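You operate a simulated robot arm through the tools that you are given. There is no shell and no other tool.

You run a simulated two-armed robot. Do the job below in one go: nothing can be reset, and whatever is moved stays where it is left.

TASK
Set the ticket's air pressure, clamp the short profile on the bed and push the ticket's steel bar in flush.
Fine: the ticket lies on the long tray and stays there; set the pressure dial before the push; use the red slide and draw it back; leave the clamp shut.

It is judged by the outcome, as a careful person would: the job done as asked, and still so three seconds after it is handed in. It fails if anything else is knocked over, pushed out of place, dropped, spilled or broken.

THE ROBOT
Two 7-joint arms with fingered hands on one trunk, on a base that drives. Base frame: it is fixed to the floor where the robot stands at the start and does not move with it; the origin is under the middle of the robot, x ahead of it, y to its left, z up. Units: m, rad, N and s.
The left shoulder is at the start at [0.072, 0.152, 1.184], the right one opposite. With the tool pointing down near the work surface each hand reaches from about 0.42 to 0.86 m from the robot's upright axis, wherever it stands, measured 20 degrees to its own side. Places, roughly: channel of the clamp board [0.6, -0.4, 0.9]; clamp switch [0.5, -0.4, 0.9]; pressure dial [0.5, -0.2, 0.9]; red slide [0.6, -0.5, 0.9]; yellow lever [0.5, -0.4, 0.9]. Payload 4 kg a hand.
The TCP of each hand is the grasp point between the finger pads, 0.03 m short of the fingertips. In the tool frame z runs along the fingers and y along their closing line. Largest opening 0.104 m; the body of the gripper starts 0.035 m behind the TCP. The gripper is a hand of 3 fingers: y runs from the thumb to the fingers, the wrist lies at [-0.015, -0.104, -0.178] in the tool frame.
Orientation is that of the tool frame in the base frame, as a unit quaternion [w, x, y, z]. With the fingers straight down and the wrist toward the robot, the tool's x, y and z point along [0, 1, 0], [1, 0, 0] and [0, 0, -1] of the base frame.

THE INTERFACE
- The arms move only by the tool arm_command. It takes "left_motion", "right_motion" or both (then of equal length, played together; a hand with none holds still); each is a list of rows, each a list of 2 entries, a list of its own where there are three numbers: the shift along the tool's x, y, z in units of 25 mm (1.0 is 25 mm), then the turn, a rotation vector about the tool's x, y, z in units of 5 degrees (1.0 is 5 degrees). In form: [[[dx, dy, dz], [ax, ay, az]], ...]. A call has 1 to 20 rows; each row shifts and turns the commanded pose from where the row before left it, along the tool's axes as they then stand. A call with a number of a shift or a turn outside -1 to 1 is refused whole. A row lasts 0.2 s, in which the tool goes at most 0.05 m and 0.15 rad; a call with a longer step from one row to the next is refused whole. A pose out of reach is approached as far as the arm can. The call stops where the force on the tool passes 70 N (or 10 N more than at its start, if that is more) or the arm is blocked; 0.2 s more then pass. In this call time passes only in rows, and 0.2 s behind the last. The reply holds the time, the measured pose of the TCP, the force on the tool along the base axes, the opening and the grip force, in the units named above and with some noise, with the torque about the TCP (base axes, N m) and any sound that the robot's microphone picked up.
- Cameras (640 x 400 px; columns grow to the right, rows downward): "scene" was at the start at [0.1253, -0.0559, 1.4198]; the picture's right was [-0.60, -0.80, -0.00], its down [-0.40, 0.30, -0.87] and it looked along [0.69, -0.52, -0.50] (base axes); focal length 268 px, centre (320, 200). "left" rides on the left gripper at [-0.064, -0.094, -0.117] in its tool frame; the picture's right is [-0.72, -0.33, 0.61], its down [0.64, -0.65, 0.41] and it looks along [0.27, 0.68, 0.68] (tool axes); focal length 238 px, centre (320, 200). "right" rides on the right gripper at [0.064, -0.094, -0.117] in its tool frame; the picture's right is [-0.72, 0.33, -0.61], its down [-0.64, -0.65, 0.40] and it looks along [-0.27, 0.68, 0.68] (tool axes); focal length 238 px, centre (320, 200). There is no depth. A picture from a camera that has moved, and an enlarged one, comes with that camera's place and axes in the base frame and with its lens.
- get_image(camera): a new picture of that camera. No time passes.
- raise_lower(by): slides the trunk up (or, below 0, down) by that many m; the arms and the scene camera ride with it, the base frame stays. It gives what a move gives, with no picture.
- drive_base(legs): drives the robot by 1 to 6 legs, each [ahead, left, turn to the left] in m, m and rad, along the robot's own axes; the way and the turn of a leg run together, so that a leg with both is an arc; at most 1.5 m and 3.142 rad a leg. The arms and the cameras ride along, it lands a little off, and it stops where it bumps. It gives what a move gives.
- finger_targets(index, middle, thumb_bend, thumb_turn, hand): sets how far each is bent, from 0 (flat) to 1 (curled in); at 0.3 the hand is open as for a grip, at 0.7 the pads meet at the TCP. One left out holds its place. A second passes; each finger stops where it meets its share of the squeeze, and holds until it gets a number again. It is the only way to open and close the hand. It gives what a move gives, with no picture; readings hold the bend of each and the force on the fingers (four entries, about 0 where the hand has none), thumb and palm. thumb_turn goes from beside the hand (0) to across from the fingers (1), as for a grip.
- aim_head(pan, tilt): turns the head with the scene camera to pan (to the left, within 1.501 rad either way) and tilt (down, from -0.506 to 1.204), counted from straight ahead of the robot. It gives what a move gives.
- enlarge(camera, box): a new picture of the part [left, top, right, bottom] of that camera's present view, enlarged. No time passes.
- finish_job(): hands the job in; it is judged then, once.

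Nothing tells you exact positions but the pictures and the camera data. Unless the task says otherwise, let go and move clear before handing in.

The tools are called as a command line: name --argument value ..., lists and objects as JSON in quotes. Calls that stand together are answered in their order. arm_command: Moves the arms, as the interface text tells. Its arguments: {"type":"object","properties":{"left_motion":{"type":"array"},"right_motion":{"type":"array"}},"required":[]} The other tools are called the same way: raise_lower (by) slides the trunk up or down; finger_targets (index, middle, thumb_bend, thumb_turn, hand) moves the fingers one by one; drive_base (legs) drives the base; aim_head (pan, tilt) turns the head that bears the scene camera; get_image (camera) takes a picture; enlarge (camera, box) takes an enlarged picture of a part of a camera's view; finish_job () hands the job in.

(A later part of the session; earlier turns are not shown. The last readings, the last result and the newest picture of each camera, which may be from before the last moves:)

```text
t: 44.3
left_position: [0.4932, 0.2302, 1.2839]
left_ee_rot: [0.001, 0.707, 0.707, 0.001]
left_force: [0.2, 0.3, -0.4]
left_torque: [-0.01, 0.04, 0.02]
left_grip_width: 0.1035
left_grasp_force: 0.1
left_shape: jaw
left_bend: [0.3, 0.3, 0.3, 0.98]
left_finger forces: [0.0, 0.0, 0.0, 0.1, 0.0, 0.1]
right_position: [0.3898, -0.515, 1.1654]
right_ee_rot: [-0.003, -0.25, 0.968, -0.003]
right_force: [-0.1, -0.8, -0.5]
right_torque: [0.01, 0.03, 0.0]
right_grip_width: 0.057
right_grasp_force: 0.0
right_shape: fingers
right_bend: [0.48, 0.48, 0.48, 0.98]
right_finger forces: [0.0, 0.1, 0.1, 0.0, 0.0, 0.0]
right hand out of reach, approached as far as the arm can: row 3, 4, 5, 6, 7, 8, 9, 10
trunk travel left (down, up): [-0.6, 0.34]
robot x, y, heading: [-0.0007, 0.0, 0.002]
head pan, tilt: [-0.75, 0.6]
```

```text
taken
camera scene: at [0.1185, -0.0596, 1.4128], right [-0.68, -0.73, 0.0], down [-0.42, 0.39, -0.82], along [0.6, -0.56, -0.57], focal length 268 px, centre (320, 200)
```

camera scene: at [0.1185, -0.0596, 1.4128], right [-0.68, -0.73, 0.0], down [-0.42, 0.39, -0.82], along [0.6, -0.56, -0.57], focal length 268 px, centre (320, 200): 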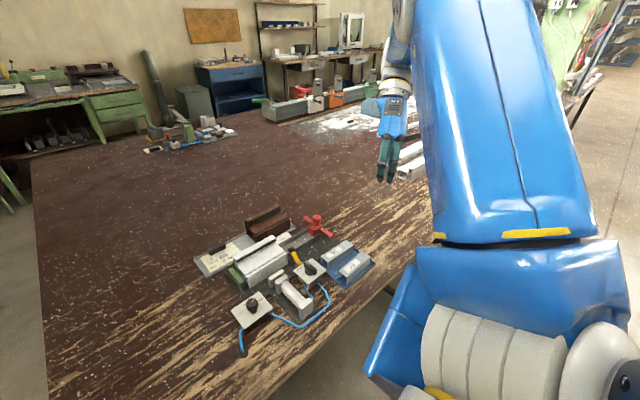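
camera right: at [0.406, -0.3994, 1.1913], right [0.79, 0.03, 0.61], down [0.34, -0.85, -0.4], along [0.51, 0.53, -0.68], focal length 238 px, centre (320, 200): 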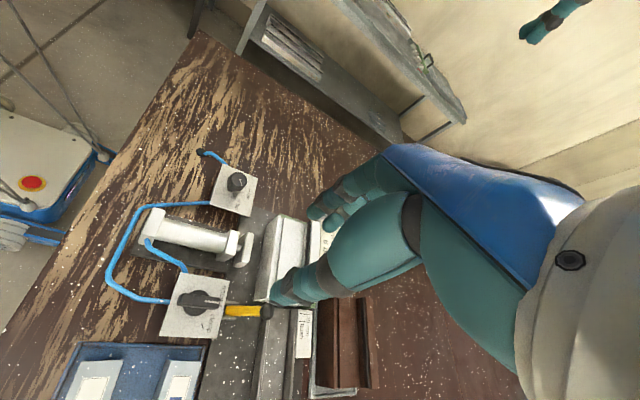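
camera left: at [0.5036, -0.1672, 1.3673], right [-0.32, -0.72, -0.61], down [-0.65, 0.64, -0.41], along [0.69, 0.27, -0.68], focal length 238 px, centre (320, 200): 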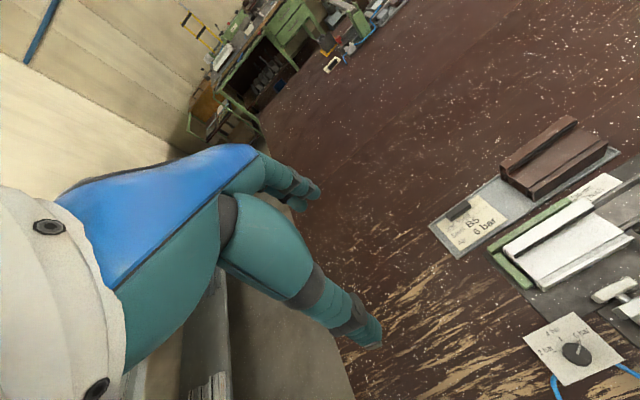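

The elbow is now up and at its limit. I back the yaw off slightly and carry the hand high across to the left front at that yaw, where only the elbow-right posture fits, so that it swings over.

arm_command --right_motion '[[[0, 0, 0], [0, 0, 1]], [[0, 0, 0], [0, 0, 1]], [[0, 0, 0], [0, 0, 1]], [[0, 0, 0], [0, 0, 1]], [[0, 0, 0], [0, 0, 1]], [[0, 0, 0], [0, 0, 1]], [[0, 0, 0], [0, 0, 1]], [[-0.875, 0.78, 0.0], [0, 0, 0]], [[-0.875, 0.78, 0.0], [0, 0, 0]], [[-0.875, 0.78, 0.0], [0, 0, 0]], [[-0.875, 0.78, 0.0], [0, 0, 0]], [[-0.875, 0.78, 0.0], [0, 0, 0]], [[-0.875, 0.78, 0.0], [0, 0, 0]], [[-0.875, 0.78, 0.0], [0, 0, 0]]]'

get_image --camera "scene"

```text
t: 47.3
left_position: [0.4931, 0.2323, 1.2842]
left_ee_rot: [0.001, 0.707, 0.707, 0.0]
left_force: [0.3, 0.1, 0.4]
left_torque: [-0.02, 0.01, 0.02]
left_grip_width: 0.1036
left_grasp_force: 0.0
left_shape: jaw
left_bend: [0.3, 0.3, 0.3, 0.98]
left_finger forces: [0.0, 0.0, 0.0, 0.0, 0.0, 0.1]
right_position: [0.5588, -0.3945, 1.1666]
right_ee_rot: [-0.002, 0.053, 0.999, -0.004]
right_force: [-0.5, 0.6, 0.0]
right_torque: [-0.01, -0.01, -0.04]
right_grip_width: 0.0568
right_grasp_force: 0.0
right_shape: fingers
right_bend: [0.48, 0.48, 0.48, 0.98]
right_finger forces: [0.1, 0.0, 0.0, 0.1, 0.0, 0.1]
trunk travel left (down, up): [-0.6, 0.34]
robot x, y, heading: [-0.0006, 0.0021, 0.001]
head pan, tilt: [-0.75, 0.6]
```

```text
taken
camera scene: at [0.1198, -0.0578, 1.4128], right [-0.68, -0.73, 0.0], down [-0.42, 0.38, -0.82], along [0.6, -0.56, -0.57], focal length 268 px, centre (320, 200)
```

scene: 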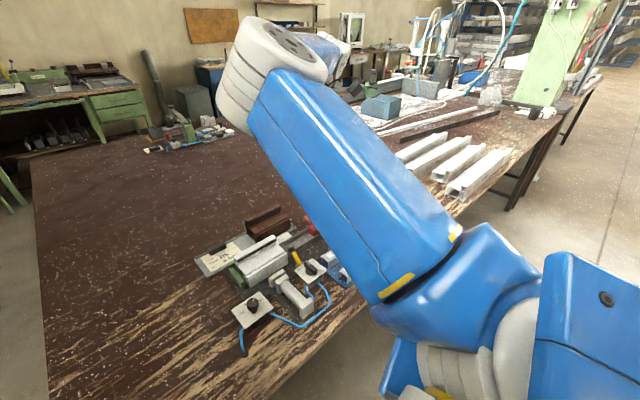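

The hand is at yaw 84 with the elbow still left but high. I add yaw here while nearer the front to push the elbow over.

arm_command --right_motion '[[[0, 0.5, 0], [0, 0, -1]], [[0, 0.5, 0], [0, 0, -1]], [[0, 0.5, 0], [0, 0, -1]], [[0, 0.5, 0], [0, 0, -1]], [[0, 0.5, 0], [0, 0, -1]], [[0, 0.5, 0], [0, 0, -1]], [[0, 0.5, 0], [0, 0, -1]], [[0, 0.5, 0], [0, 0, -1]], [[0, 0.5, 0], [0, 0, -1]], [[0, 0.5, 0], [0, 0, -1]]]'

get_image --camera "scene"

```text
t: 49.5
left_position: [0.4915, 0.2327, 1.285]
left_ee_rot: [0.002, 0.707, 0.707, 0.0]
left_force: [-0.1, 0.0, 0.2]
left_torque: [0.01, -0.04, 0.02]
left_grip_width: 0.1035
left_grasp_force: 0.0
left_shape: jaw
left_bend: [0.3, 0.3, 0.3, 0.98]
left_finger forces: [0.1, 0.0, 0.0, 0.1, 0.0, 0.0]
right_position: [0.5228, -0.2773, 1.1631]
right_ee_rot: [-0.003, -0.376, 0.927, -0.004]
right_force: [-0.9, 0.7, 0.0]
right_torque: [0.03, 0.0, -0.01]
right_grip_width: 0.057
right_grasp_force: 0.0
right_shape: fingers
right_bend: [0.48, 0.48, 0.48, 0.98]
right_finger forces: [0.0, 0.0, 0.1, 0.1, 0.0, 0.0]
trunk travel left (down, up): [-0.6, 0.34]
robot x, y, heading: [0.0022, 0.0002, 0.001]
head pan, tilt: [-0.75, 0.6]
```

```text
taken
camera scene: at [0.1181, -0.0569, 1.413], right [-0.68, -0.73, 0.0], down [-0.41, 0.38, -0.82], along [0.6, -0.56, -0.57], focal length 268 px, centre (320, 200)
```

scene: 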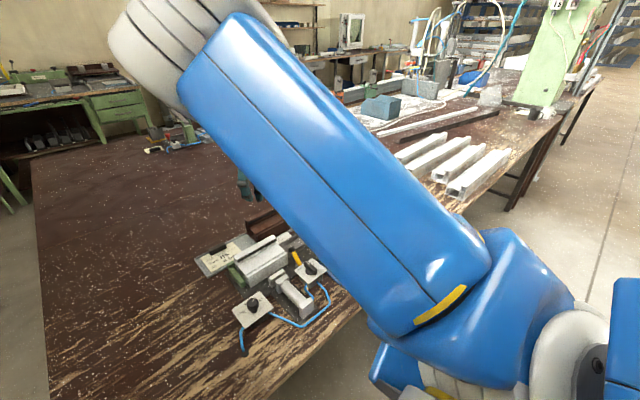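

The elbow stays on the left; that posture is usable, so I will work with it and use the hand cameras for viewing. I set yaw 90 and go above the clamp switch.

arm_command --right_motion '[[[0, 0, 0], [0, 0, 0.98]], [[0, 0, 0], [0, 0, 0.98]], [[0, 0, 0], [0, 0, 0.98]], [[0, 0, 0], [0, 0, 0.98]], [[0, 0, 0], [0, 0, 0.98]], [[0, 0, 0], [0, 0, 0.98]], [[0, 0, 0], [0, 0, 0.98]], [[0, 0, 0], [0, 0, 0.98]], [[0, 0, 0], [0, 0, 0.98]], [[0.3, -0.47, 0.7], [0, 0, 0]], [[0.3, -0.47, 0.7], [0, 0, 0]], [[0.3, -0.47, 0.7], [0, 0, 0]], [[0.3, -0.47, 0.7], [0, 0, 0]], [[0.3, -0.47, 0.7], [0, 0, 0]], [[0.3, -0.47, 0.7], [0, 0, 0]], [[0.3, -0.47, 0.7], [0, 0, 0]]]'

get_image --camera "right"

get_image --camera "scene"

```text
t: 52.9
left_position: [0.4935, 0.2305, 1.2842]
left_ee_rot: [0.002, 0.707, 0.707, 0.0]
left_force: [-0.2, -0.2, -0.5]
left_torque: [0.03, -0.01, -0.04]
left_grip_width: 0.1035
left_grasp_force: 0.2
left_shape: jaw
left_bend: [0.3, 0.3, 0.3, 0.98]
left_finger forces: [0.1, 0.0, 0.0, 0.1, 0.0, 0.0]
right_position: [0.4686, -0.3618, 1.0439]
right_ee_rot: [-0.002, 0.001, 1.0, -0.004]
right_force: [-0.1, 0.0, 0.7]
right_torque: [0.03, -0.04, -0.02]
right_grip_width: 0.0569
right_grasp_force: 0.0
right_shape: fingers
right_bend: [0.48, 0.48, 0.48, 0.98]
right_finger forces: [0.0, 0.1, 0.0, 0.0, 0.0, 0.1]
trunk travel left (down, up): [-0.6, 0.34]
robot x, y, heading: [-0.0022, 0.0024, -0.004]
head pan, tilt: [-0.75, 0.6]
```

```text
taken
camera right: at [0.405, -0.4542, 1.1613], right [0.72, 0.33, 0.61], down [0.64, -0.66, -0.4], along [0.27, 0.68, -0.68], focal length 238 px, centre (320, 200)
```

right: 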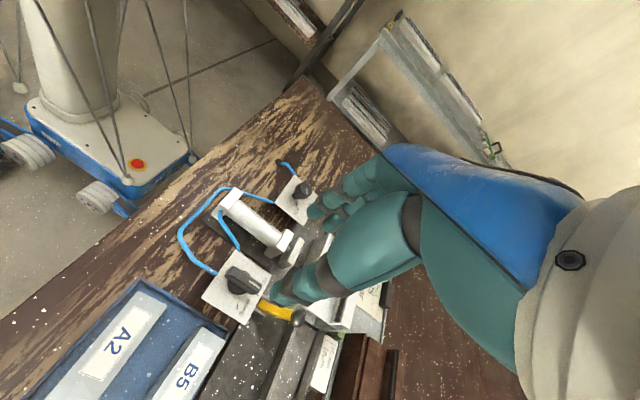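

```text
taken
camera scene: at [0.1191, -0.0592, 1.4128], right [-0.68, -0.73, 0.0], down [-0.42, 0.39, -0.82], along [0.6, -0.56, -0.57], focal length 268 px, centre (320, 200)
```

scene: 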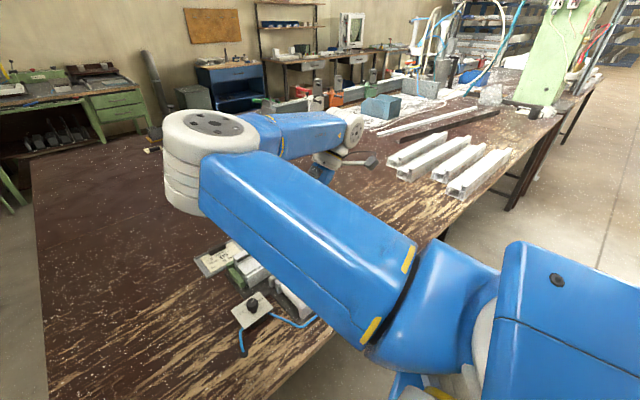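

The hand is just above the switch with the view matching my estimate. I zoom in and narrow the fingers first.

finger_targets --hand "right" --index 0.55 --middle 0.55 --thumb_bend 0.55

enlarge --camera "right" --box '[190, 200, 330, 330]'

```text
t: 53.9
left_position: [0.4922, 0.2326, 1.2844]
left_ee_rot: [0.001, 0.708, 0.707, 0.001]
left_force: [-0.2, 0.3, 0.1]
left_torque: [-0.01, -0.01, 0.01]
left_grip_width: 0.1036
left_grasp_force: 0.1
left_shape: jaw
left_bend: [0.3, 0.3, 0.3, 0.98]
left_finger forces: [0.0, 0.1, 0.0, 0.0, 0.0, 0.0]
right_position: [0.4691, -0.3605, 1.0439]
right_ee_rot: [-0.002, 0.002, 1.0, -0.004]
right_force: [-0.4, 1.0, -0.6]
right_torque: [0.03, -0.05, 0.0]
right_grip_width: 0.0397
right_grasp_force: 0.1
right_shape: fingers
right_bend: [0.55, 0.55, 0.55, 0.98]
right_finger forces: [0.0, 0.0, 0.0, 0.1, 0.0, 0.0]
trunk travel left (down, up): [-0.6, 0.34]
robot x, y, heading: [-0.0, -0.0008, 0.0]
head pan, tilt: [-0.75, 0.6]
```

```text
3.08 times, centred on (260, 265) of right
camera zoom: at [0.4046, -0.4533, 1.162], right [0.72, 0.33, 0.61], down [0.64, -0.66, -0.4], along [0.27, 0.68, -0.68], focal length 733 px, centre (505, 0)
```

zoom: 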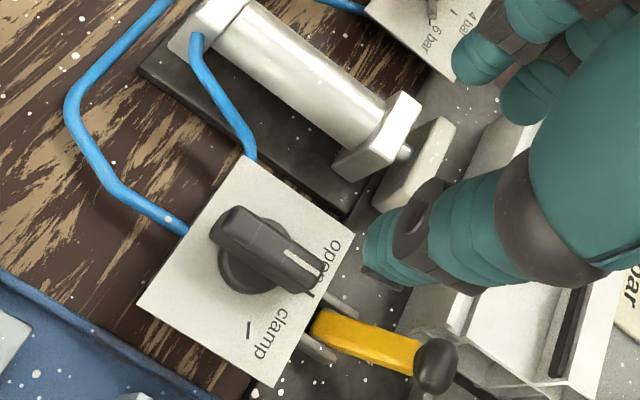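

The handle's centre is at about (0.472, -0.3595). I descend around it.

arm_command --right_motion '[[[-0.04, 0.02, 0.85], [0, 0, 0]], [[-0.04, 0.02, 0.85], [0, 0, 0]], [[0, 0, 0.85], [0, 0, 0]], [[0, 0, 0.85], [0, 0, 0]], [[0, 0, 0.85], [0, 0, 0]], [[0, 0, 0.7], [0, 0, 0]]]'

get_image --camera "right"

enlarge --camera "right" --box '[220, 200, 360, 330]'

get_image --camera "left"

```text
t: 55.3
left_position: [0.4928, 0.232, 1.2837]
left_ee_rot: [0.002, 0.707, 0.707, 0.0]
left_force: [-0.9, -0.4, -0.1]
left_torque: [0.03, -0.03, -0.03]
left_grip_width: 0.1034
left_grasp_force: 0.1
left_shape: jaw
left_bend: [0.3, 0.3, 0.3, 0.98]
left_finger forces: [0.1, 0.1, 0.1, 0.1, 0.0, 0.0]
right_position: [0.4705, -0.3634, 0.9184]
right_ee_rot: [-0.001, 0.002, 1.0, -0.005]
right_force: [-0.3, -0.4, 0.1]
right_torque: [0.05, 0.0, 0.04]
right_grip_width: 0.0398
right_grasp_force: 0.1
right_shape: fingers
right_bend: [0.55, 0.55, 0.55, 0.98]
right_finger forces: [0.0, 0.0, 0.0, 0.1, 0.0, 0.0]
trunk travel left (down, up): [-0.6, 0.34]
robot x, y, heading: [-0.0045, -0.0036, 0.001]
head pan, tilt: [-0.75, 0.6]
```

```text
taken
camera right: at [0.408, -0.4563, 1.0366], right [0.72, 0.33, 0.61], down [0.64, -0.66, -0.4], along [0.27, 0.68, -0.68], focal length 238 px, centre (320, 200)
```

right: 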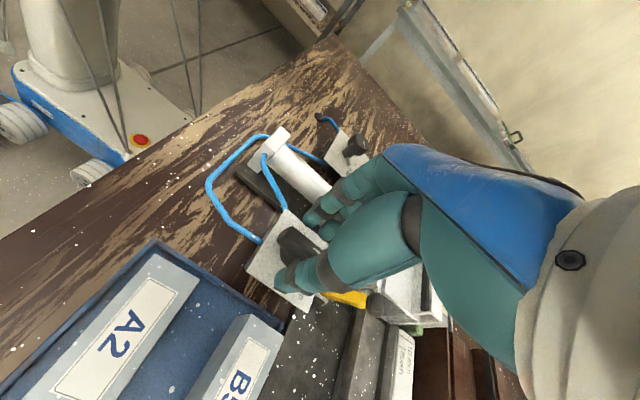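

```text
3.08 times, centred on (290, 265) of right
camera zoom: at [0.408, -0.4563, 1.0366], right [0.72, 0.33, 0.61], down [0.64, -0.66, -0.4], along [0.27, 0.68, -0.68], focal length 733 px, centre (412, 0)
```

zoom: 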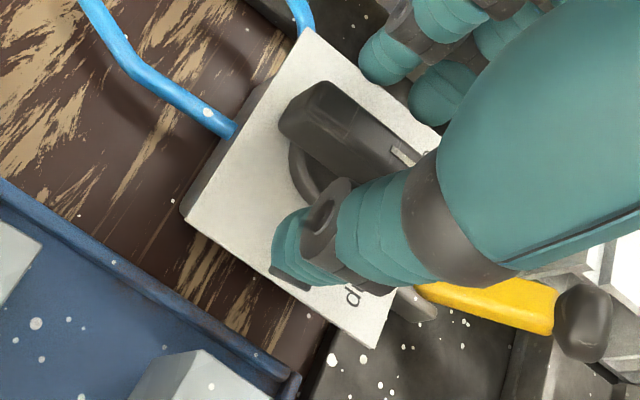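

```text
taken
camera left: at [0.3977, 0.1677, 1.4007], right [-0.32, -0.72, -0.61], down [-0.65, 0.64, -0.41], along [0.69, 0.27, -0.68], focal length 238 px, centre (320, 200)
```

left: 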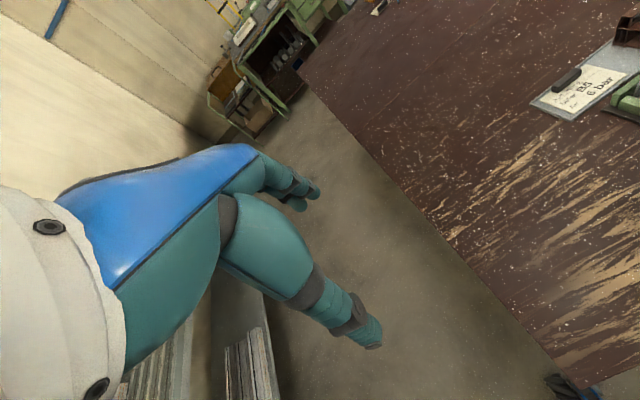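

The handle lies between thumb and fingers. I shift 3 mm, go down the last 17 mm and close.

arm_command --right_motion '[[[0, 0.12, 0.3], [0, 0, 0]], [[0, 0, 0.35], [0, 0, 0]]]'

finger_targets --hand "right" --index 0.7 --middle 0.7 --thumb_bend 0.7

enlarge --camera "right" --box '[220, 180, 380, 330]'

```text
t: 55.9
left_position: [0.4934, 0.2318, 1.2833]
left_ee_rot: [0.002, 0.707, 0.707, 0.0]
left_force: [-0.7, 0.1, 0.6]
left_torque: [0.0, 0.0, -0.03]
left_grip_width: 0.1038
left_grasp_force: 0.1
left_shape: jaw
left_bend: [0.3, 0.3, 0.3, 0.98]
left_finger forces: [0.0, 0.0, 0.1, 0.0, 0.0, 0.0]
right_position: [0.4704, -0.3585, 0.9019]
right_ee_rot: [-0.002, 0.002, 1.0, -0.004]
right_force: [0.0, 0.9, 0.7]
right_torque: [0.02, 0.0, 0.03]
right_grip_width: 0.0397
right_grasp_force: 0.1
right_shape: fingers
right_bend: [0.55, 0.55, 0.55, 0.98]
right_finger forces: [0.3, 0.3, 0.0, 0.0, 0.1, 0.1]
trunk travel left (down, up): [-0.6, 0.34]
robot x, y, heading: [0.0, -0.003, 0.003]
head pan, tilt: [-0.75, 0.6]
```

```text
t: 56.9
left_position: [0.4913, 0.2346, 1.2839]
left_ee_rot: [0.002, 0.707, 0.707, 0.0]
left_force: [0.8, 0.3, 0.4]
left_torque: [0.04, -0.03, -0.01]
left_grip_width: 0.1036
left_grasp_force: 0.0
left_shape: jaw
left_bend: [0.3, 0.3, 0.3, 0.98]
left_finger forces: [0.1, 0.0, 0.0, 0.1, 0.1, 0.0]
right_position: [0.4706, -0.3567, 0.9042]
right_ee_rot: [-0.001, 0.001, 1.0, -0.005]
right_force: [-0.5, 10.5, 5.9]
right_torque: [0.48, -0.1, 0.11]
right_grip_width: 0.0159
right_grasp_force: 11.7
right_shape: fingers
right_bend: [0.66, 0.61, 0.64, 0.97]
right_finger forces: [3.7, 15.6, 0.0, 0.0, 4.4, 0.1]
trunk travel left (down, up): [-0.6, 0.34]
robot x, y, heading: [-0.0011, 0.0021, -0.0]
head pan, tilt: [-0.75, 0.6]
```

```text
2.67 times, centred on (300, 255) of right
camera zoom: at [0.4073, -0.4496, 1.0219], right [0.72, 0.33, 0.61], down [0.64, -0.66, -0.4], along [0.27, 0.68, -0.69], focal length 636 px, centre (373, 53)
```

zoom: 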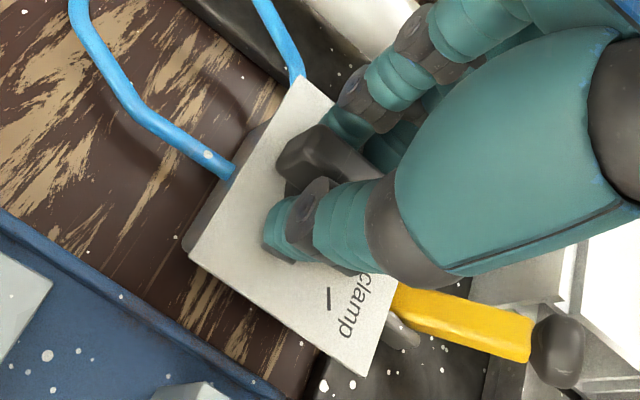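

The handle is held. I turn it clockwise toward "clamp".

arm_command --right_motion '[[[0, 0, 0], [0, 0, 1]], [[0, 0, 0], [0, 0, 1]], [[0, 0, 0], [0, 0, 1]], [[0, 0, 0], [0, 0, 1]], [[0, 0, 0], [0, 0, 1]], [[0, 0, 0], [0, 0, 1]]]'

get_image --camera "right"

```text
t: 58.3
left_position: [0.4892, 0.238, 1.2839]
left_ee_rot: [0.004, 0.707, 0.707, -0.001]
left_force: [-0.2, 0.7, -1.0]
left_torque: [-0.01, 0.0, -0.01]
left_grip_width: 0.104
left_grasp_force: 0.1
left_shape: jaw
left_bend: [0.3, 0.3, 0.3, 0.98]
left_finger forces: [0.0, 0.0, 0.0, 0.0, 0.0, 0.0]
right_position: [0.4678, -0.3545, 0.9047]
right_ee_rot: [-0.001, 0.259, 0.966, -0.004]
right_force: [-9.8, 18.7, 9.1]
right_torque: [0.89, 0.18, 0.67]
right_grip_width: 0.0091
right_grasp_force: 15.8
right_shape: fingers
right_bend: [0.68, 0.58, 0.66, 0.97]
right_finger forces: [1.7, 26.9, 0.0, 0.1, 3.0, 0.0]
trunk travel left (down, up): [-0.6, 0.34]
robot x, y, heading: [-0.0018, -0.0004, 0.001]
head pan, tilt: [-0.75, 0.6]
```

```text
taken
camera right: at [0.3657, -0.4025, 1.0222], right [0.79, -0.07, 0.61], down [0.23, -0.89, -0.4], along [0.57, 0.45, -0.68], focal length 238 px, centre (320, 200)
```

right: 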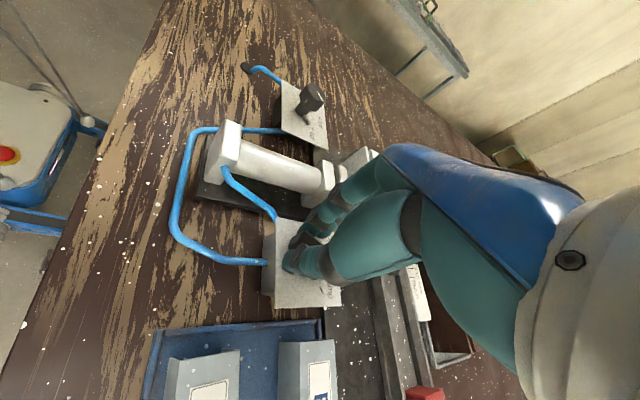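

The middle finger carries most of the load. I zoom in to see whether the handle turned.

enlarge --camera "right" --box '[250, 190, 370, 320]'

aim_head --pan -0.9 --tilt 0.75

get_image --camera "scene"

```text
3.08 times, centred on (310, 255) of right
camera zoom: at [0.3657, -0.4025, 1.0222], right [0.79, -0.07, 0.61], down [0.23, -0.89, -0.4], along [0.57, 0.45, -0.68], focal length 733 px, centre (351, 31)
```

zoom: 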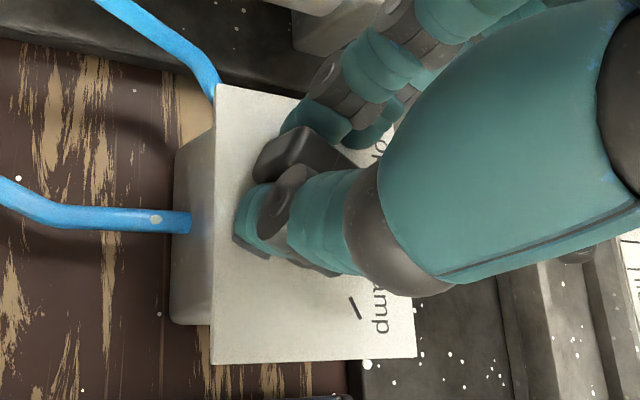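

```text
t: 59.0
left_position: [0.4906, 0.2372, 1.2854]
left_ee_rot: [0.003, 0.707, 0.707, 0.0]
left_force: [0.4, -0.8, 0.5]
left_torque: [-0.03, -0.02, 0.02]
left_grip_width: 0.1037
left_grasp_force: 0.0
left_shape: jaw
left_bend: [0.3, 0.3, 0.3, 0.98]
left_finger forces: [0.0, 0.0, 0.0, 0.0, 0.1, 0.0]
right_position: [0.4678, -0.3549, 0.9057]
right_ee_rot: [0.0, 0.259, 0.966, -0.003]
right_force: [-10.9, 20.4, 8.1]
right_torque: [0.88, 0.19, 0.69]
right_grip_width: 0.009
right_grasp_force: 16.9
right_shape: fingers
right_bend: [0.68, 0.58, 0.66, 0.97]
right_finger forces: [2.6, 27.6, 0.0, 0.0, 2.9, 0.0]
trunk travel left (down, up): [-0.6, 0.34]
robot x, y, heading: [0.0026, 0.0038, 0.001]
head pan, tilt: [-0.901, 0.75]
```

```text
taken
camera scene: at [0.101, -0.0537, 1.4009], right [-0.78, -0.62, 0.0], down [-0.42, 0.53, -0.74], along [0.46, -0.58, -0.68], focal length 268 px, centre (320, 200)
```

scene: 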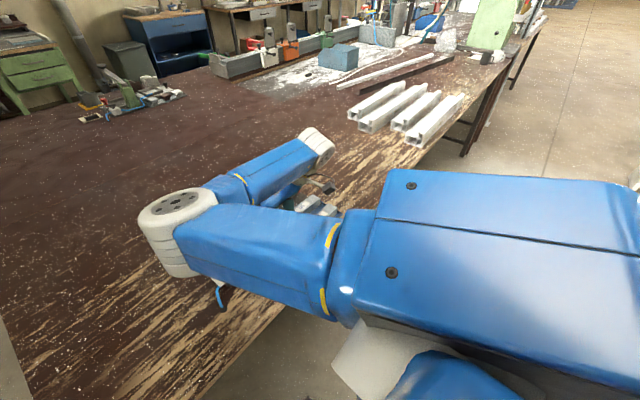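

The handle has turned roughly 25-30 degrees along with the hand. I relieve the sideways load a little and turn the rest.

arm_command --right_motion '[[[0.16, 0.05, 0], [0, 0, 0.5]], [[0, 0, 0], [0, 0, 1]], [[0, 0, 0], [0, 0, 1]], [[0, 0, 0], [0, 0, 1]], [[0, 0, 0], [0, 0, 1]], [[0, 0, 0], [0, 0, 1]], [[0, 0, 0], [0, 0, 0.5]]]'

get_image --camera "right"

enlarge --camera "right" --box '[250, 190, 370, 320]'

```text
t: 60.6
left_position: [0.4897, 0.2392, 1.2832]
left_ee_rot: [0.005, 0.707, 0.707, -0.001]
left_force: [0.0, -0.5, 0.4]
left_torque: [0.0, 0.0, 0.0]
left_grip_width: 0.1038
left_grasp_force: 0.0
left_shape: jaw
left_bend: [0.3, 0.3, 0.3, 0.98]
left_finger forces: [0.1, 0.0, 0.0, 0.1, 0.0, 0.1]
right_position: [0.4652, -0.3461, 0.9046]
right_ee_rot: [-0.002, 0.498, 0.867, -0.003]
right_force: [-11.8, 35.0, 1.5]
right_torque: [1.41, 0.43, 1.31]
right_grip_width: 0.0087
right_grasp_force: 23.0
right_shape: fingers
right_bend: [0.67, 0.57, 0.67, 0.98]
right_finger forces: [2.9, 40.3, 0.1, 0.0, 2.2, 0.0]
trunk travel left (down, up): [-0.6, 0.34]
robot x, y, heading: [0.0008, 0.0004, -0.003]
head pan, tilt: [-0.901, 0.75]
```

```text
taken
camera right: at [0.3524, -0.3389, 1.0225], right [0.65, -0.46, 0.61], down [-0.24, -0.88, -0.4], along [0.72, 0.11, -0.68], focal length 238 px, centre (320, 200)
```

right: 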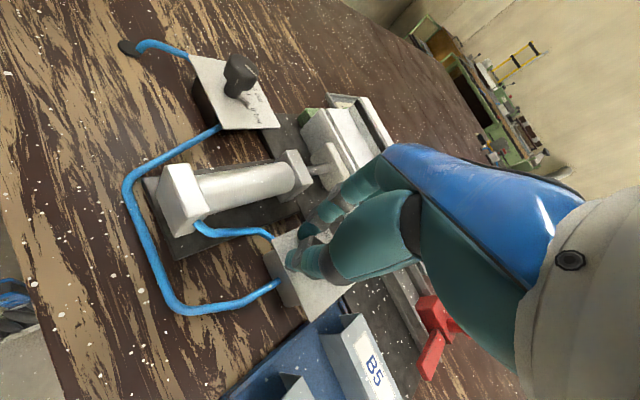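

```text
3.08 times, centred on (310, 255) of right
camera zoom: at [0.3524, -0.3389, 1.0225], right [0.65, -0.46, 0.61], down [-0.24, -0.88, -0.4], along [0.72, 0.11, -0.68], focal length 733 px, centre (351, 31)
```

zoom: 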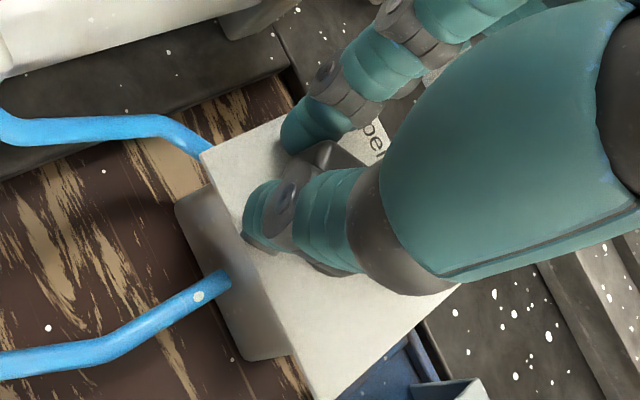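

The cylinder rod has extended, so the clamp has acted. I relieve the side load, open the fingers and lift clear.

arm_command --right_motion '[[[0.18, 0.06, 0], [0, 0, 0]], [[0.17, 0.05, 0], [0, 0, 0]]]'

finger_targets --hand "right" --index 0.5 --middle 0.5 --thumb_bend 0.5

enlarge --camera "right" --box '[250, 190, 370, 320]'

```text
t: 61.2
left_position: [0.4917, 0.2376, 1.2831]
left_ee_rot: [0.004, 0.707, 0.708, -0.001]
left_force: [-0.2, -0.1, 0.2]
left_torque: [0.02, 0.01, -0.02]
left_grip_width: 0.1037
left_grasp_force: 0.1
left_shape: jaw
left_bend: [0.3, 0.3, 0.3, 0.98]
left_finger forces: [0.1, 0.0, 0.1, 0.0, 0.1, 0.0]
right_position: [0.4653, -0.347, 0.9053]
right_ee_rot: [0.002, 0.503, 0.864, -0.003]
right_force: [-8.6, 28.8, -7.3]
right_torque: [1.06, 0.52, 1.05]
right_grip_width: 0.0086
right_grasp_force: 18.1
right_shape: fingers
right_bend: [0.67, 0.57, 0.67, 0.98]
right_finger forces: [2.4, 31.7, 0.0, 0.1, 2.3, 0.0]
trunk travel left (down, up): [-0.6, 0.34]
robot x, y, heading: [-0.0029, -0.0005, -0.0]
head pan, tilt: [-0.901, 0.75]
```

```text
t: 62.2
left_position: [0.4925, 0.2321, 1.2844]
left_ee_rot: [0.002, 0.707, 0.707, 0.0]
left_force: [0.0, -0.3, -0.9]
left_torque: [0.01, -0.02, -0.01]
left_grip_width: 0.1036
left_grasp_force: 0.1
left_shape: jaw
left_bend: [0.3, 0.3, 0.3, 0.98]
left_finger forces: [0.0, 0.0, 0.0, 0.0, 0.0, 0.0]
right_position: [0.4649, -0.3564, 0.9039]
right_ee_rot: [0.005, 0.508, 0.861, -0.007]
right_force: [-0.1, 0.0, -0.4]
right_torque: [0.0, 0.0, 0.03]
right_grip_width: 0.0517
right_grasp_force: 0.0
right_shape: fingers
right_bend: [0.5, 0.5, 0.5, 0.98]
right_finger forces: [0.0, 0.1, 0.1, 0.0, 0.0, 0.1]
trunk travel left (down, up): [-0.6, 0.34]
robot x, y, heading: [-0.0, -0.0022, 0.0]
head pan, tilt: [-0.901, 0.75]
```

```text
3.08 times, centred on (310, 255) of right
camera zoom: at [0.3522, -0.3429, 1.0214], right [0.63, -0.46, 0.62], down [-0.26, -0.88, -0.39], along [0.73, 0.08, -0.68], focal length 733 px, centre (351, 31)
```

zoom: 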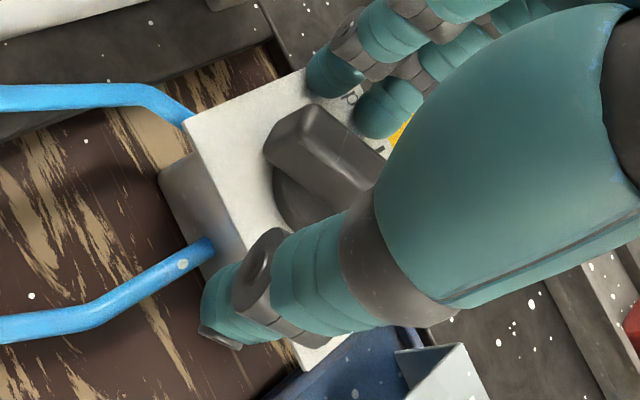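

The fingers are free of the handle. I lift straight up and inspect the switch and the clamp pad.

arm_command --right_motion '[[[0, 0, -0.9], [0, 0, 0]], [[0, 0, -0.9], [0, 0, 0]], [[0, 0, -0.9], [0, 0, 0]], [[0, 0, -0.9], [0, 0, 0]], [[0, 0, -0.9], [0, 0, 0]], [[0, 0, -0.9], [0, 0, 0]]]'

get_image --camera "right"

enlarge --camera "right" --box '[160, 190, 320, 320]'

```text
t: 63.6
left_position: [0.4931, 0.2342, 1.2849]
left_ee_rot: [0.003, 0.707, 0.707, 0.0]
left_force: [0.0, 0.2, -0.2]
left_torque: [-0.03, -0.01, -0.02]
left_grip_width: 0.1042
left_grasp_force: 0.1
left_shape: jaw
left_bend: [0.3, 0.3, 0.3, 0.98]
left_finger forces: [0.1, 0.1, 0.0, 0.0, 0.0, 0.0]
right_position: [0.4641, -0.3455, 1.0388]
right_ee_rot: [0.001, 0.5, 0.866, -0.005]
right_force: [0.0, -0.8, 0.0]
right_torque: [-0.02, -0.02, 0.03]
right_grip_width: 0.0518
right_grasp_force: 0.0
right_shape: fingers
right_bend: [0.5, 0.5, 0.5, 0.98]
right_finger forces: [0.1, 0.0, 0.0, 0.0, 0.0, 0.0]
trunk travel left (down, up): [-0.6, 0.34]
robot x, y, heading: [0.0044, -0.0008, 0.003]
head pan, tilt: [-0.901, 0.75]
```

```text
taken
camera right: at [0.351, -0.3343, 1.1564], right [0.64, -0.46, 0.62], down [-0.25, -0.88, -0.4], along [0.72, 0.1, -0.68], focal length 238 px, centre (320, 200)
```

right: 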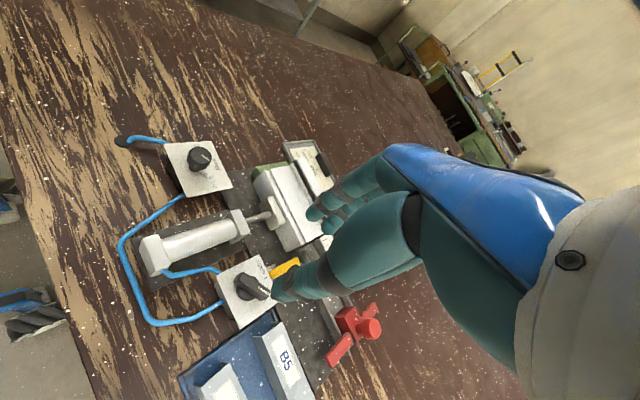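

```text
3.08 times, centred on (240, 255) of right
camera zoom: at [0.351, -0.3343, 1.1564], right [0.64, -0.46, 0.62], down [-0.25, -0.88, -0.4], along [0.72, 0.1, -0.68], focal length 733 px, centre (566, 31)
```

zoom: 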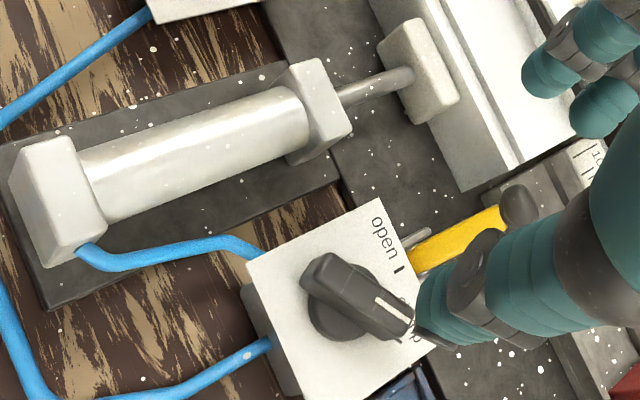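

The handle points at -61 degrees, on the "clamp" tick, and the pad presses the profile. Next comes the B5 bar: I turn to yaw 0 and move above it.

arm_command --right_motion '[[[0, 0, 0], [0, 0, 1]], [[0, 0, 0], [0, 0, 1]], [[0, 0, 0], [0, 0, 1]], [[0, 0, 0], [0, 0, 1]], [[0, 0, 0], [0, 0, 1]], [[0, 0, 0], [0, 0, 1]], [[-0.97, 0.12, 0], [0, 0, 0]], [[-0.97, 0.12, 0], [0, 0, 0]], [[-0.97, 0.12, 0], [0, 0, 0]], [[-0.97, 0.12, 0], [0, 0, 0]], [[-0.97, 0.12, 0], [0, 0, 0]]]'

get_image --camera "right"

enlarge --camera "right" --box '[180, 150, 340, 330]'

get_image --camera "scene"

```text
t: 66.0
left_position: [0.4922, 0.2296, 1.2845]
left_ee_rot: [0.0, 0.708, 0.707, 0.001]
left_force: [0.0, -0.4, -0.2]
left_torque: [0.02, 0.0, 0.0]
left_grip_width: 0.1039
left_grasp_force: 0.1
left_shape: jaw
left_bend: [0.3, 0.3, 0.3, 0.98]
left_finger forces: [0.0, 0.1, 0.0, 0.1, 0.1, 0.0]
right_position: [0.4795, -0.4687, 1.0356]
right_ee_rot: [0.001, 0.707, 0.707, -0.003]
right_force: [0.0, -0.1, -0.5]
right_torque: [0.01, 0.0, 0.03]
right_grip_width: 0.0523
right_grasp_force: 0.1
right_shape: fingers
right_bend: [0.5, 0.5, 0.5, 0.98]
right_finger forces: [0.0, 0.0, 0.0, 0.0, 0.1, 0.0]
trunk travel left (down, up): [-0.6, 0.34]
robot x, y, heading: [0.0019, -0.0013, 0.001]
head pan, tilt: [-0.901, 0.75]
```

```text
taken
camera right: at [0.3861, -0.4041, 1.1525], right [0.33, -0.72, 0.62], down [-0.66, -0.64, -0.4], along [0.68, -0.27, -0.68], focal length 238 px, centre (320, 200)
```

right: 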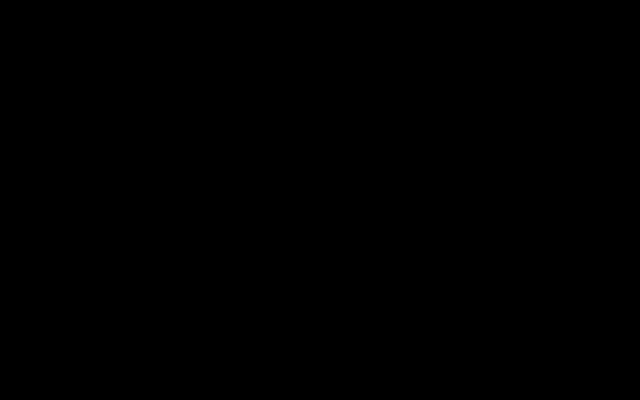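

```text
2.22 times, centred on (260, 240) of right
camera zoom: at [0.3861, -0.4041, 1.1525], right [0.33, -0.72, 0.62], down [-0.66, -0.64, -0.4], along [0.68, -0.27, -0.68], focal length 530 px, centre (453, 111)
```

zoom: 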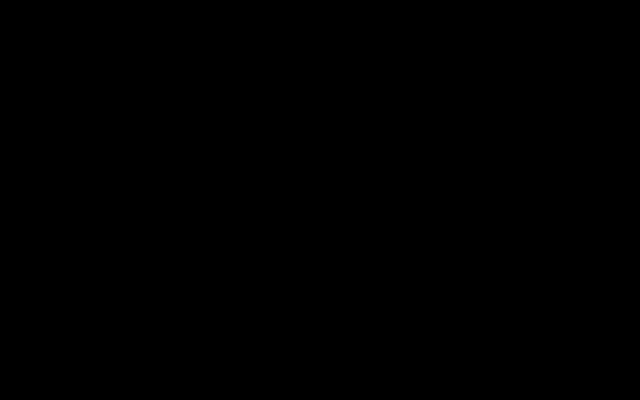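

```text
taken
camera scene: at [0.1055, -0.0646, 1.3999], right [-0.78, -0.62, 0.0], down [-0.43, 0.54, -0.73], along [0.45, -0.57, -0.68], focal length 268 px, centre (320, 200)
```

scene: 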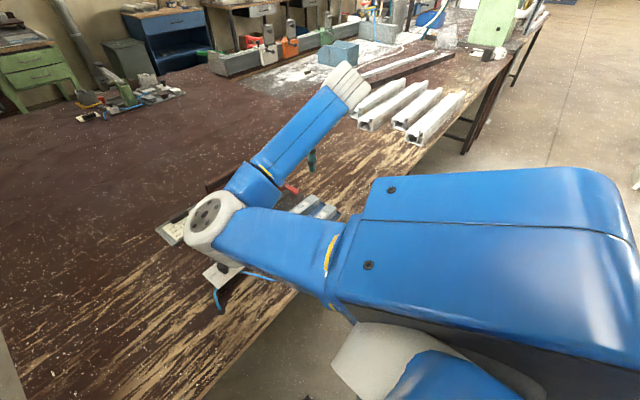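

With this elbow-left posture the elbow hangs low over the board and the right hand camera is covered, so I won't handle the bar with the right arm. The plan is to retract the right arm, then drive the base sideways so that the healthy left arm faces the board.

arm_command --right_motion '[[[0, 0, -0.9], [0, 0, 0]], [[0, 0, -0.9], [0, 0, 0]], [[-0.4, -0.8, -0.7], [0, 0, 0]], [[-0.4, -0.8, -0.7], [0, 0, 0]], [[-0.4, -0.8, -0.7], [0, 0, 0]], [[-0.4, -0.8, -0.7], [0, 0, 0]], [[-0.4, -0.8, -0.5], [0, 0, 0]], [[-0.4, -0.8, -0.5], [0, 0, 0]]]'

aim_head --pan -0.6 --tilt 0.7

get_image --camera "scene"

get_image --camera "right"

```text
t: 67.8
left_position: [0.492, 0.2306, 1.2852]
left_ee_rot: [0.002, 0.707, 0.707, 0.001]
left_force: [-0.6, -1.1, 0.0]
left_torque: [0.0, -0.02, 0.02]
left_grip_width: 0.1037
left_grasp_force: 0.2
left_shape: jaw
left_bend: [0.3, 0.3, 0.3, 0.98]
left_finger forces: [0.0, 0.0, 0.0, 0.1, 0.0, 0.0]
right_position: [0.3601, -0.5264, 1.1773]
right_ee_rot: [0.002, 0.708, 0.706, -0.003]
right_force: [-0.7, -0.1, -0.5]
right_torque: [0.01, 0.01, -0.04]
right_grip_width: 0.052
right_grasp_force: 0.1
right_shape: fingers
right_bend: [0.5, 0.5, 0.5, 0.98]
right_finger forces: [0.0, 0.0, 0.0, 0.0, 0.0, 0.1]
trunk travel left (down, up): [-0.6, 0.34]
robot x, y, heading: [0.0026, 0.0022, -0.0]
head pan, tilt: [-0.901, 0.75]
```

```text
t: 68.6
left_position: [0.4929, 0.2315, 1.2851]
left_ee_rot: [0.002, 0.707, 0.707, 0.001]
left_force: [0.1, 0.0, -0.1]
left_torque: [0.0, 0.0, 0.01]
left_grip_width: 0.1036
left_grasp_force: 0.0
left_shape: jaw
left_bend: [0.3, 0.3, 0.3, 0.98]
left_finger forces: [0.0, 0.1, 0.0, 0.0, 0.0, 0.0]
right_position: [0.3607, -0.526, 1.1772]
right_ee_rot: [0.001, 0.709, 0.706, -0.004]
right_force: [0.0, 0.5, 0.6]
right_torque: [0.0, 0.0, -0.02]
right_grip_width: 0.0523
right_grasp_force: 0.1
right_shape: fingers
right_bend: [0.5, 0.5, 0.5, 0.98]
right_finger forces: [0.1, 0.1, 0.0, 0.0, 0.1, 0.0]
trunk travel left (down, up): [-0.6, 0.34]
robot x, y, heading: [-0.0019, 0.0017, 0.005]
head pan, tilt: [-0.6, 0.7]
```

```text
taken
camera scene: at [0.1236, -0.0468, 1.4042], right [-0.57, -0.82, 0.0], down [-0.53, 0.36, -0.76], along [0.63, -0.43, -0.65], focal length 268 px, centre (320, 200)
```

scene: 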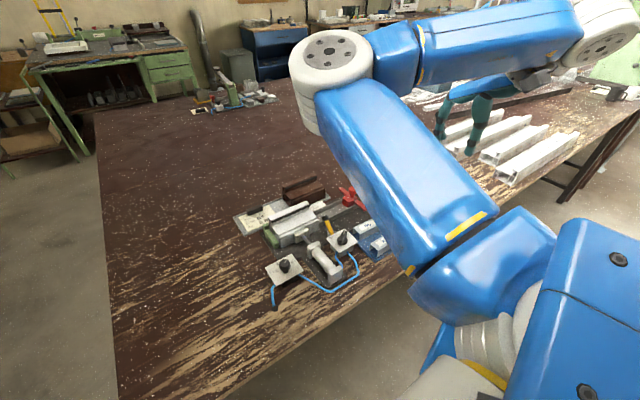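

```text
taken
camera right: at [0.2673, -0.4603, 1.295], right [0.33, -0.72, 0.62], down [-0.66, -0.64, -0.4], along [0.68, -0.28, -0.68], focal length 238 px, centre (320, 200)
```

right: 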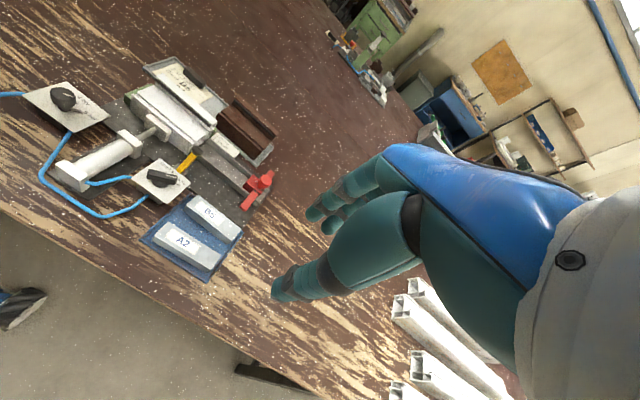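

Clear views now. Before driving sideways I check the floor and bench edge to my right.

aim_head --pan -1.45 --tilt 0.75

get_image --camera "scene"

enlarge --camera "right" --box '[10, 40, 300, 290]'

enlarge --camera "right" --box '[130, 150, 290, 290]'

enlarge --camera "right" --box '[110, 60, 230, 160]'

```text
t: 69.7
left_position: [0.4943, 0.2315, 1.2846]
left_ee_rot: [0.002, 0.707, 0.707, 0.0]
left_force: [0.0, -0.8, -0.1]
left_torque: [0.01, 0.0, 0.01]
left_grip_width: 0.1037
left_grasp_force: 0.0
left_shape: jaw
left_bend: [0.3, 0.3, 0.3, 0.98]
left_finger forces: [0.1, 0.1, 0.1, 0.0, 0.1, 0.0]
right_position: [0.3611, -0.5251, 1.1778]
right_ee_rot: [0.001, 0.708, 0.706, -0.004]
right_force: [0.4, -0.1, -0.7]
right_torque: [-0.02, -0.02, -0.01]
right_grip_width: 0.0518
right_grasp_force: 0.0
right_shape: fingers
right_bend: [0.5, 0.5, 0.5, 0.98]
right_finger forces: [0.0, 0.0, 0.0, 0.0, 0.0, 0.1]
trunk travel left (down, up): [-0.6, 0.34]
robot x, y, heading: [0.0013, 0.0012, 0.003]
head pan, tilt: [-1.45, 0.75]
```

```text
taken
camera scene: at [0.0635, -0.081, 1.4001], right [-0.99, -0.12, 0.0], down [-0.08, 0.68, -0.73], along [0.09, -0.73, -0.68], focal length 268 px, centre (320, 200)
```

scene: 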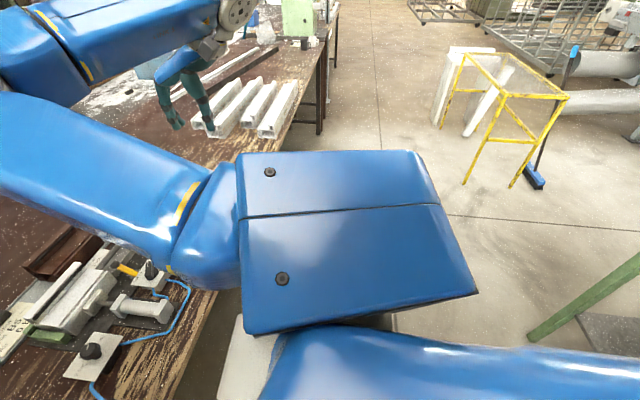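

```text
1.60 times, centred on (155, 165) of right
camera zoom: at [0.2673, -0.4604, 1.2949], right [0.33, -0.72, 0.62], down [-0.66, -0.64, -0.4], along [0.68, -0.28, -0.68], focal length 381 px, centre (584, 256)
```

zoom: 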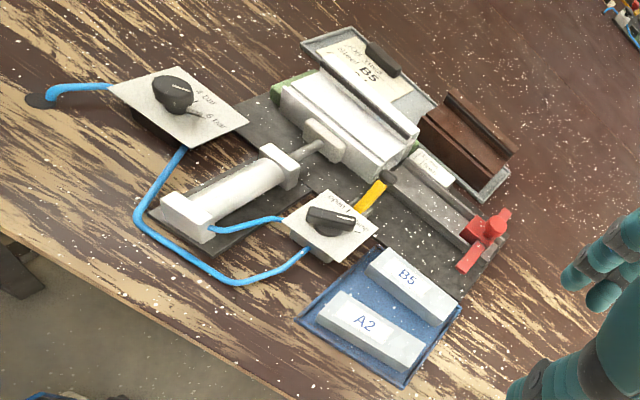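

```text
2.86 times, centred on (210, 220) of right
camera zoom: at [0.2673, -0.4604, 1.2949], right [0.33, -0.72, 0.62], down [-0.66, -0.64, -0.4], along [0.68, -0.28, -0.68], focal length 681 px, centre (634, 143)
```

zoom: 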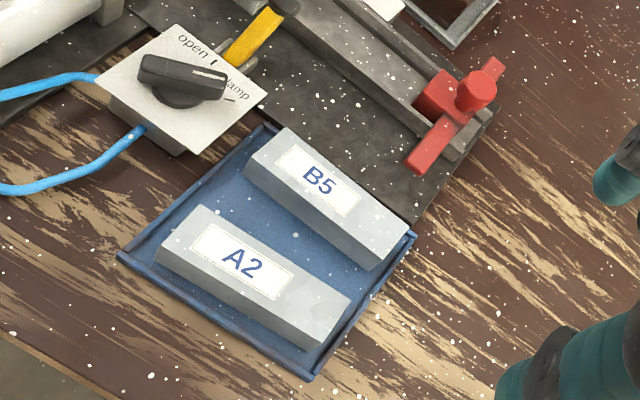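

```text
4.00 times, centred on (170, 110) of right
camera zoom: at [0.2673, -0.4604, 1.2949], right [0.33, -0.72, 0.62], down [-0.66, -0.64, -0.4], along [0.68, -0.28, -0.68], focal length 953 px, centre (920, 560)
```

zoom: 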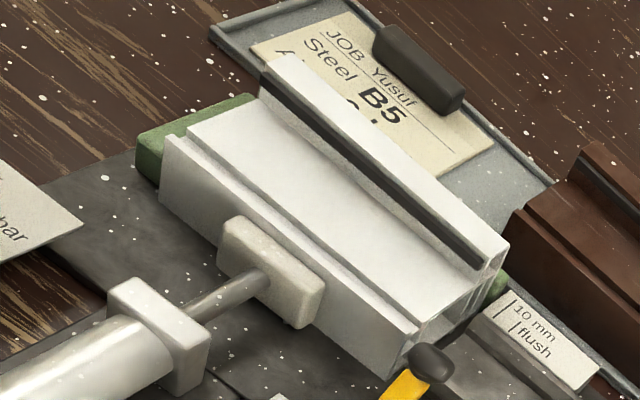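

The floor to the right is free and the clamp pad presses on the profile firmly. I drive: back 0.1 m, 0.5 m to the right, then slightly forward.

drive_base --legs '[[-0.1, 0, 0], [0, -0.5, 0], [0.05, 0, 0]]'

aim_head --pan 0.1 --tilt 0.75

get_image --camera "scene"

get_image --camera "left"

```text
t: 73.9
left_position: [0.4324, -0.2712, 1.2903]
left_ee_rot: [0.004, 0.709, 0.705, 0.005]
left_force: [-0.7, 0.6, -0.6]
left_torque: [0.03, -0.02, -0.02]
left_grip_width: 0.1038
left_grasp_force: 0.1
left_shape: jaw
left_bend: [0.3, 0.3, 0.3, 0.98]
left_finger forces: [0.1, 0.0, 0.0, 0.1, 0.0, 0.0]
right_position: [0.2962, -1.0277, 1.1805]
right_ee_rot: [0.004, 0.711, 0.703, 0.001]
right_force: [-1.5, 1.2, 0.0]
right_torque: [-0.01, -0.02, 0.02]
right_grip_width: 0.052
right_grasp_force: 0.2
right_shape: fingers
right_bend: [0.5, 0.5, 0.5, 0.98]
right_finger forces: [0.1, 0.0, 0.0, 0.1, 0.1, 0.0]
trunk travel left (down, up): [-0.6, 0.34]
robot x, y, heading: [-0.0484, -0.4985, -0.01]
head pan, tilt: [-1.45, 0.75]
```

```text
t: 75.6
left_position: [0.4429, -0.2686, 1.2846]
left_ee_rot: [0.002, 0.709, 0.705, 0.002]
left_force: [1.0, 1.0, -0.2]
left_torque: [0.01, 0.02, -0.06]
left_grip_width: 0.1037
left_grasp_force: 0.1
left_shape: jaw
left_bend: [0.3, 0.3, 0.3, 0.98]
left_finger forces: [0.0, 0.1, 0.0, 0.0, 0.0, 0.1]
right_position: [0.3052, -1.0255, 1.1783]
right_ee_rot: [0.002, 0.712, 0.702, -0.002]
right_force: [-0.4, 0.7, 0.4]
right_torque: [0.0, 0.02, -0.02]
right_grip_width: 0.0523
right_grasp_force: 0.0
right_shape: fingers
right_bend: [0.5, 0.5, 0.5, 0.98]
right_finger forces: [0.1, 0.0, 0.0, 0.1, 0.1, 0.0]
trunk travel left (down, up): [-0.6, 0.34]
robot x, y, heading: [-0.0505, -0.4949, -0.01]
head pan, tilt: [0.099, 0.75]
```

```text
taken
camera scene: at [0.086, -0.4893, 1.3998], right [0.09, -1.0, 0.0], down [-0.68, -0.06, -0.73], along [0.73, 0.07, -0.68], focal length 268 px, centre (320, 200)
```

scene: 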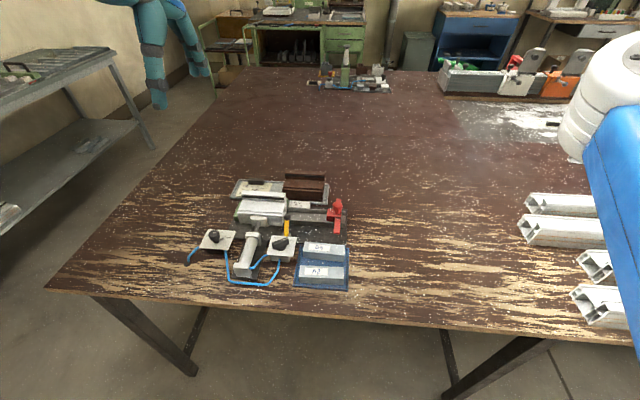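

```text
taken
camera left: at [0.347, -0.3322, 1.4012], right [-0.33, -0.72, -0.61], down [-0.65, 0.65, -0.41], along [0.69, 0.26, -0.68], focal length 238 px, centre (320, 200)
```

left: 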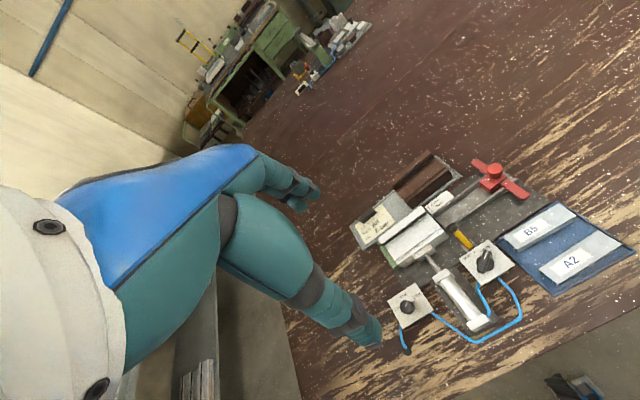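

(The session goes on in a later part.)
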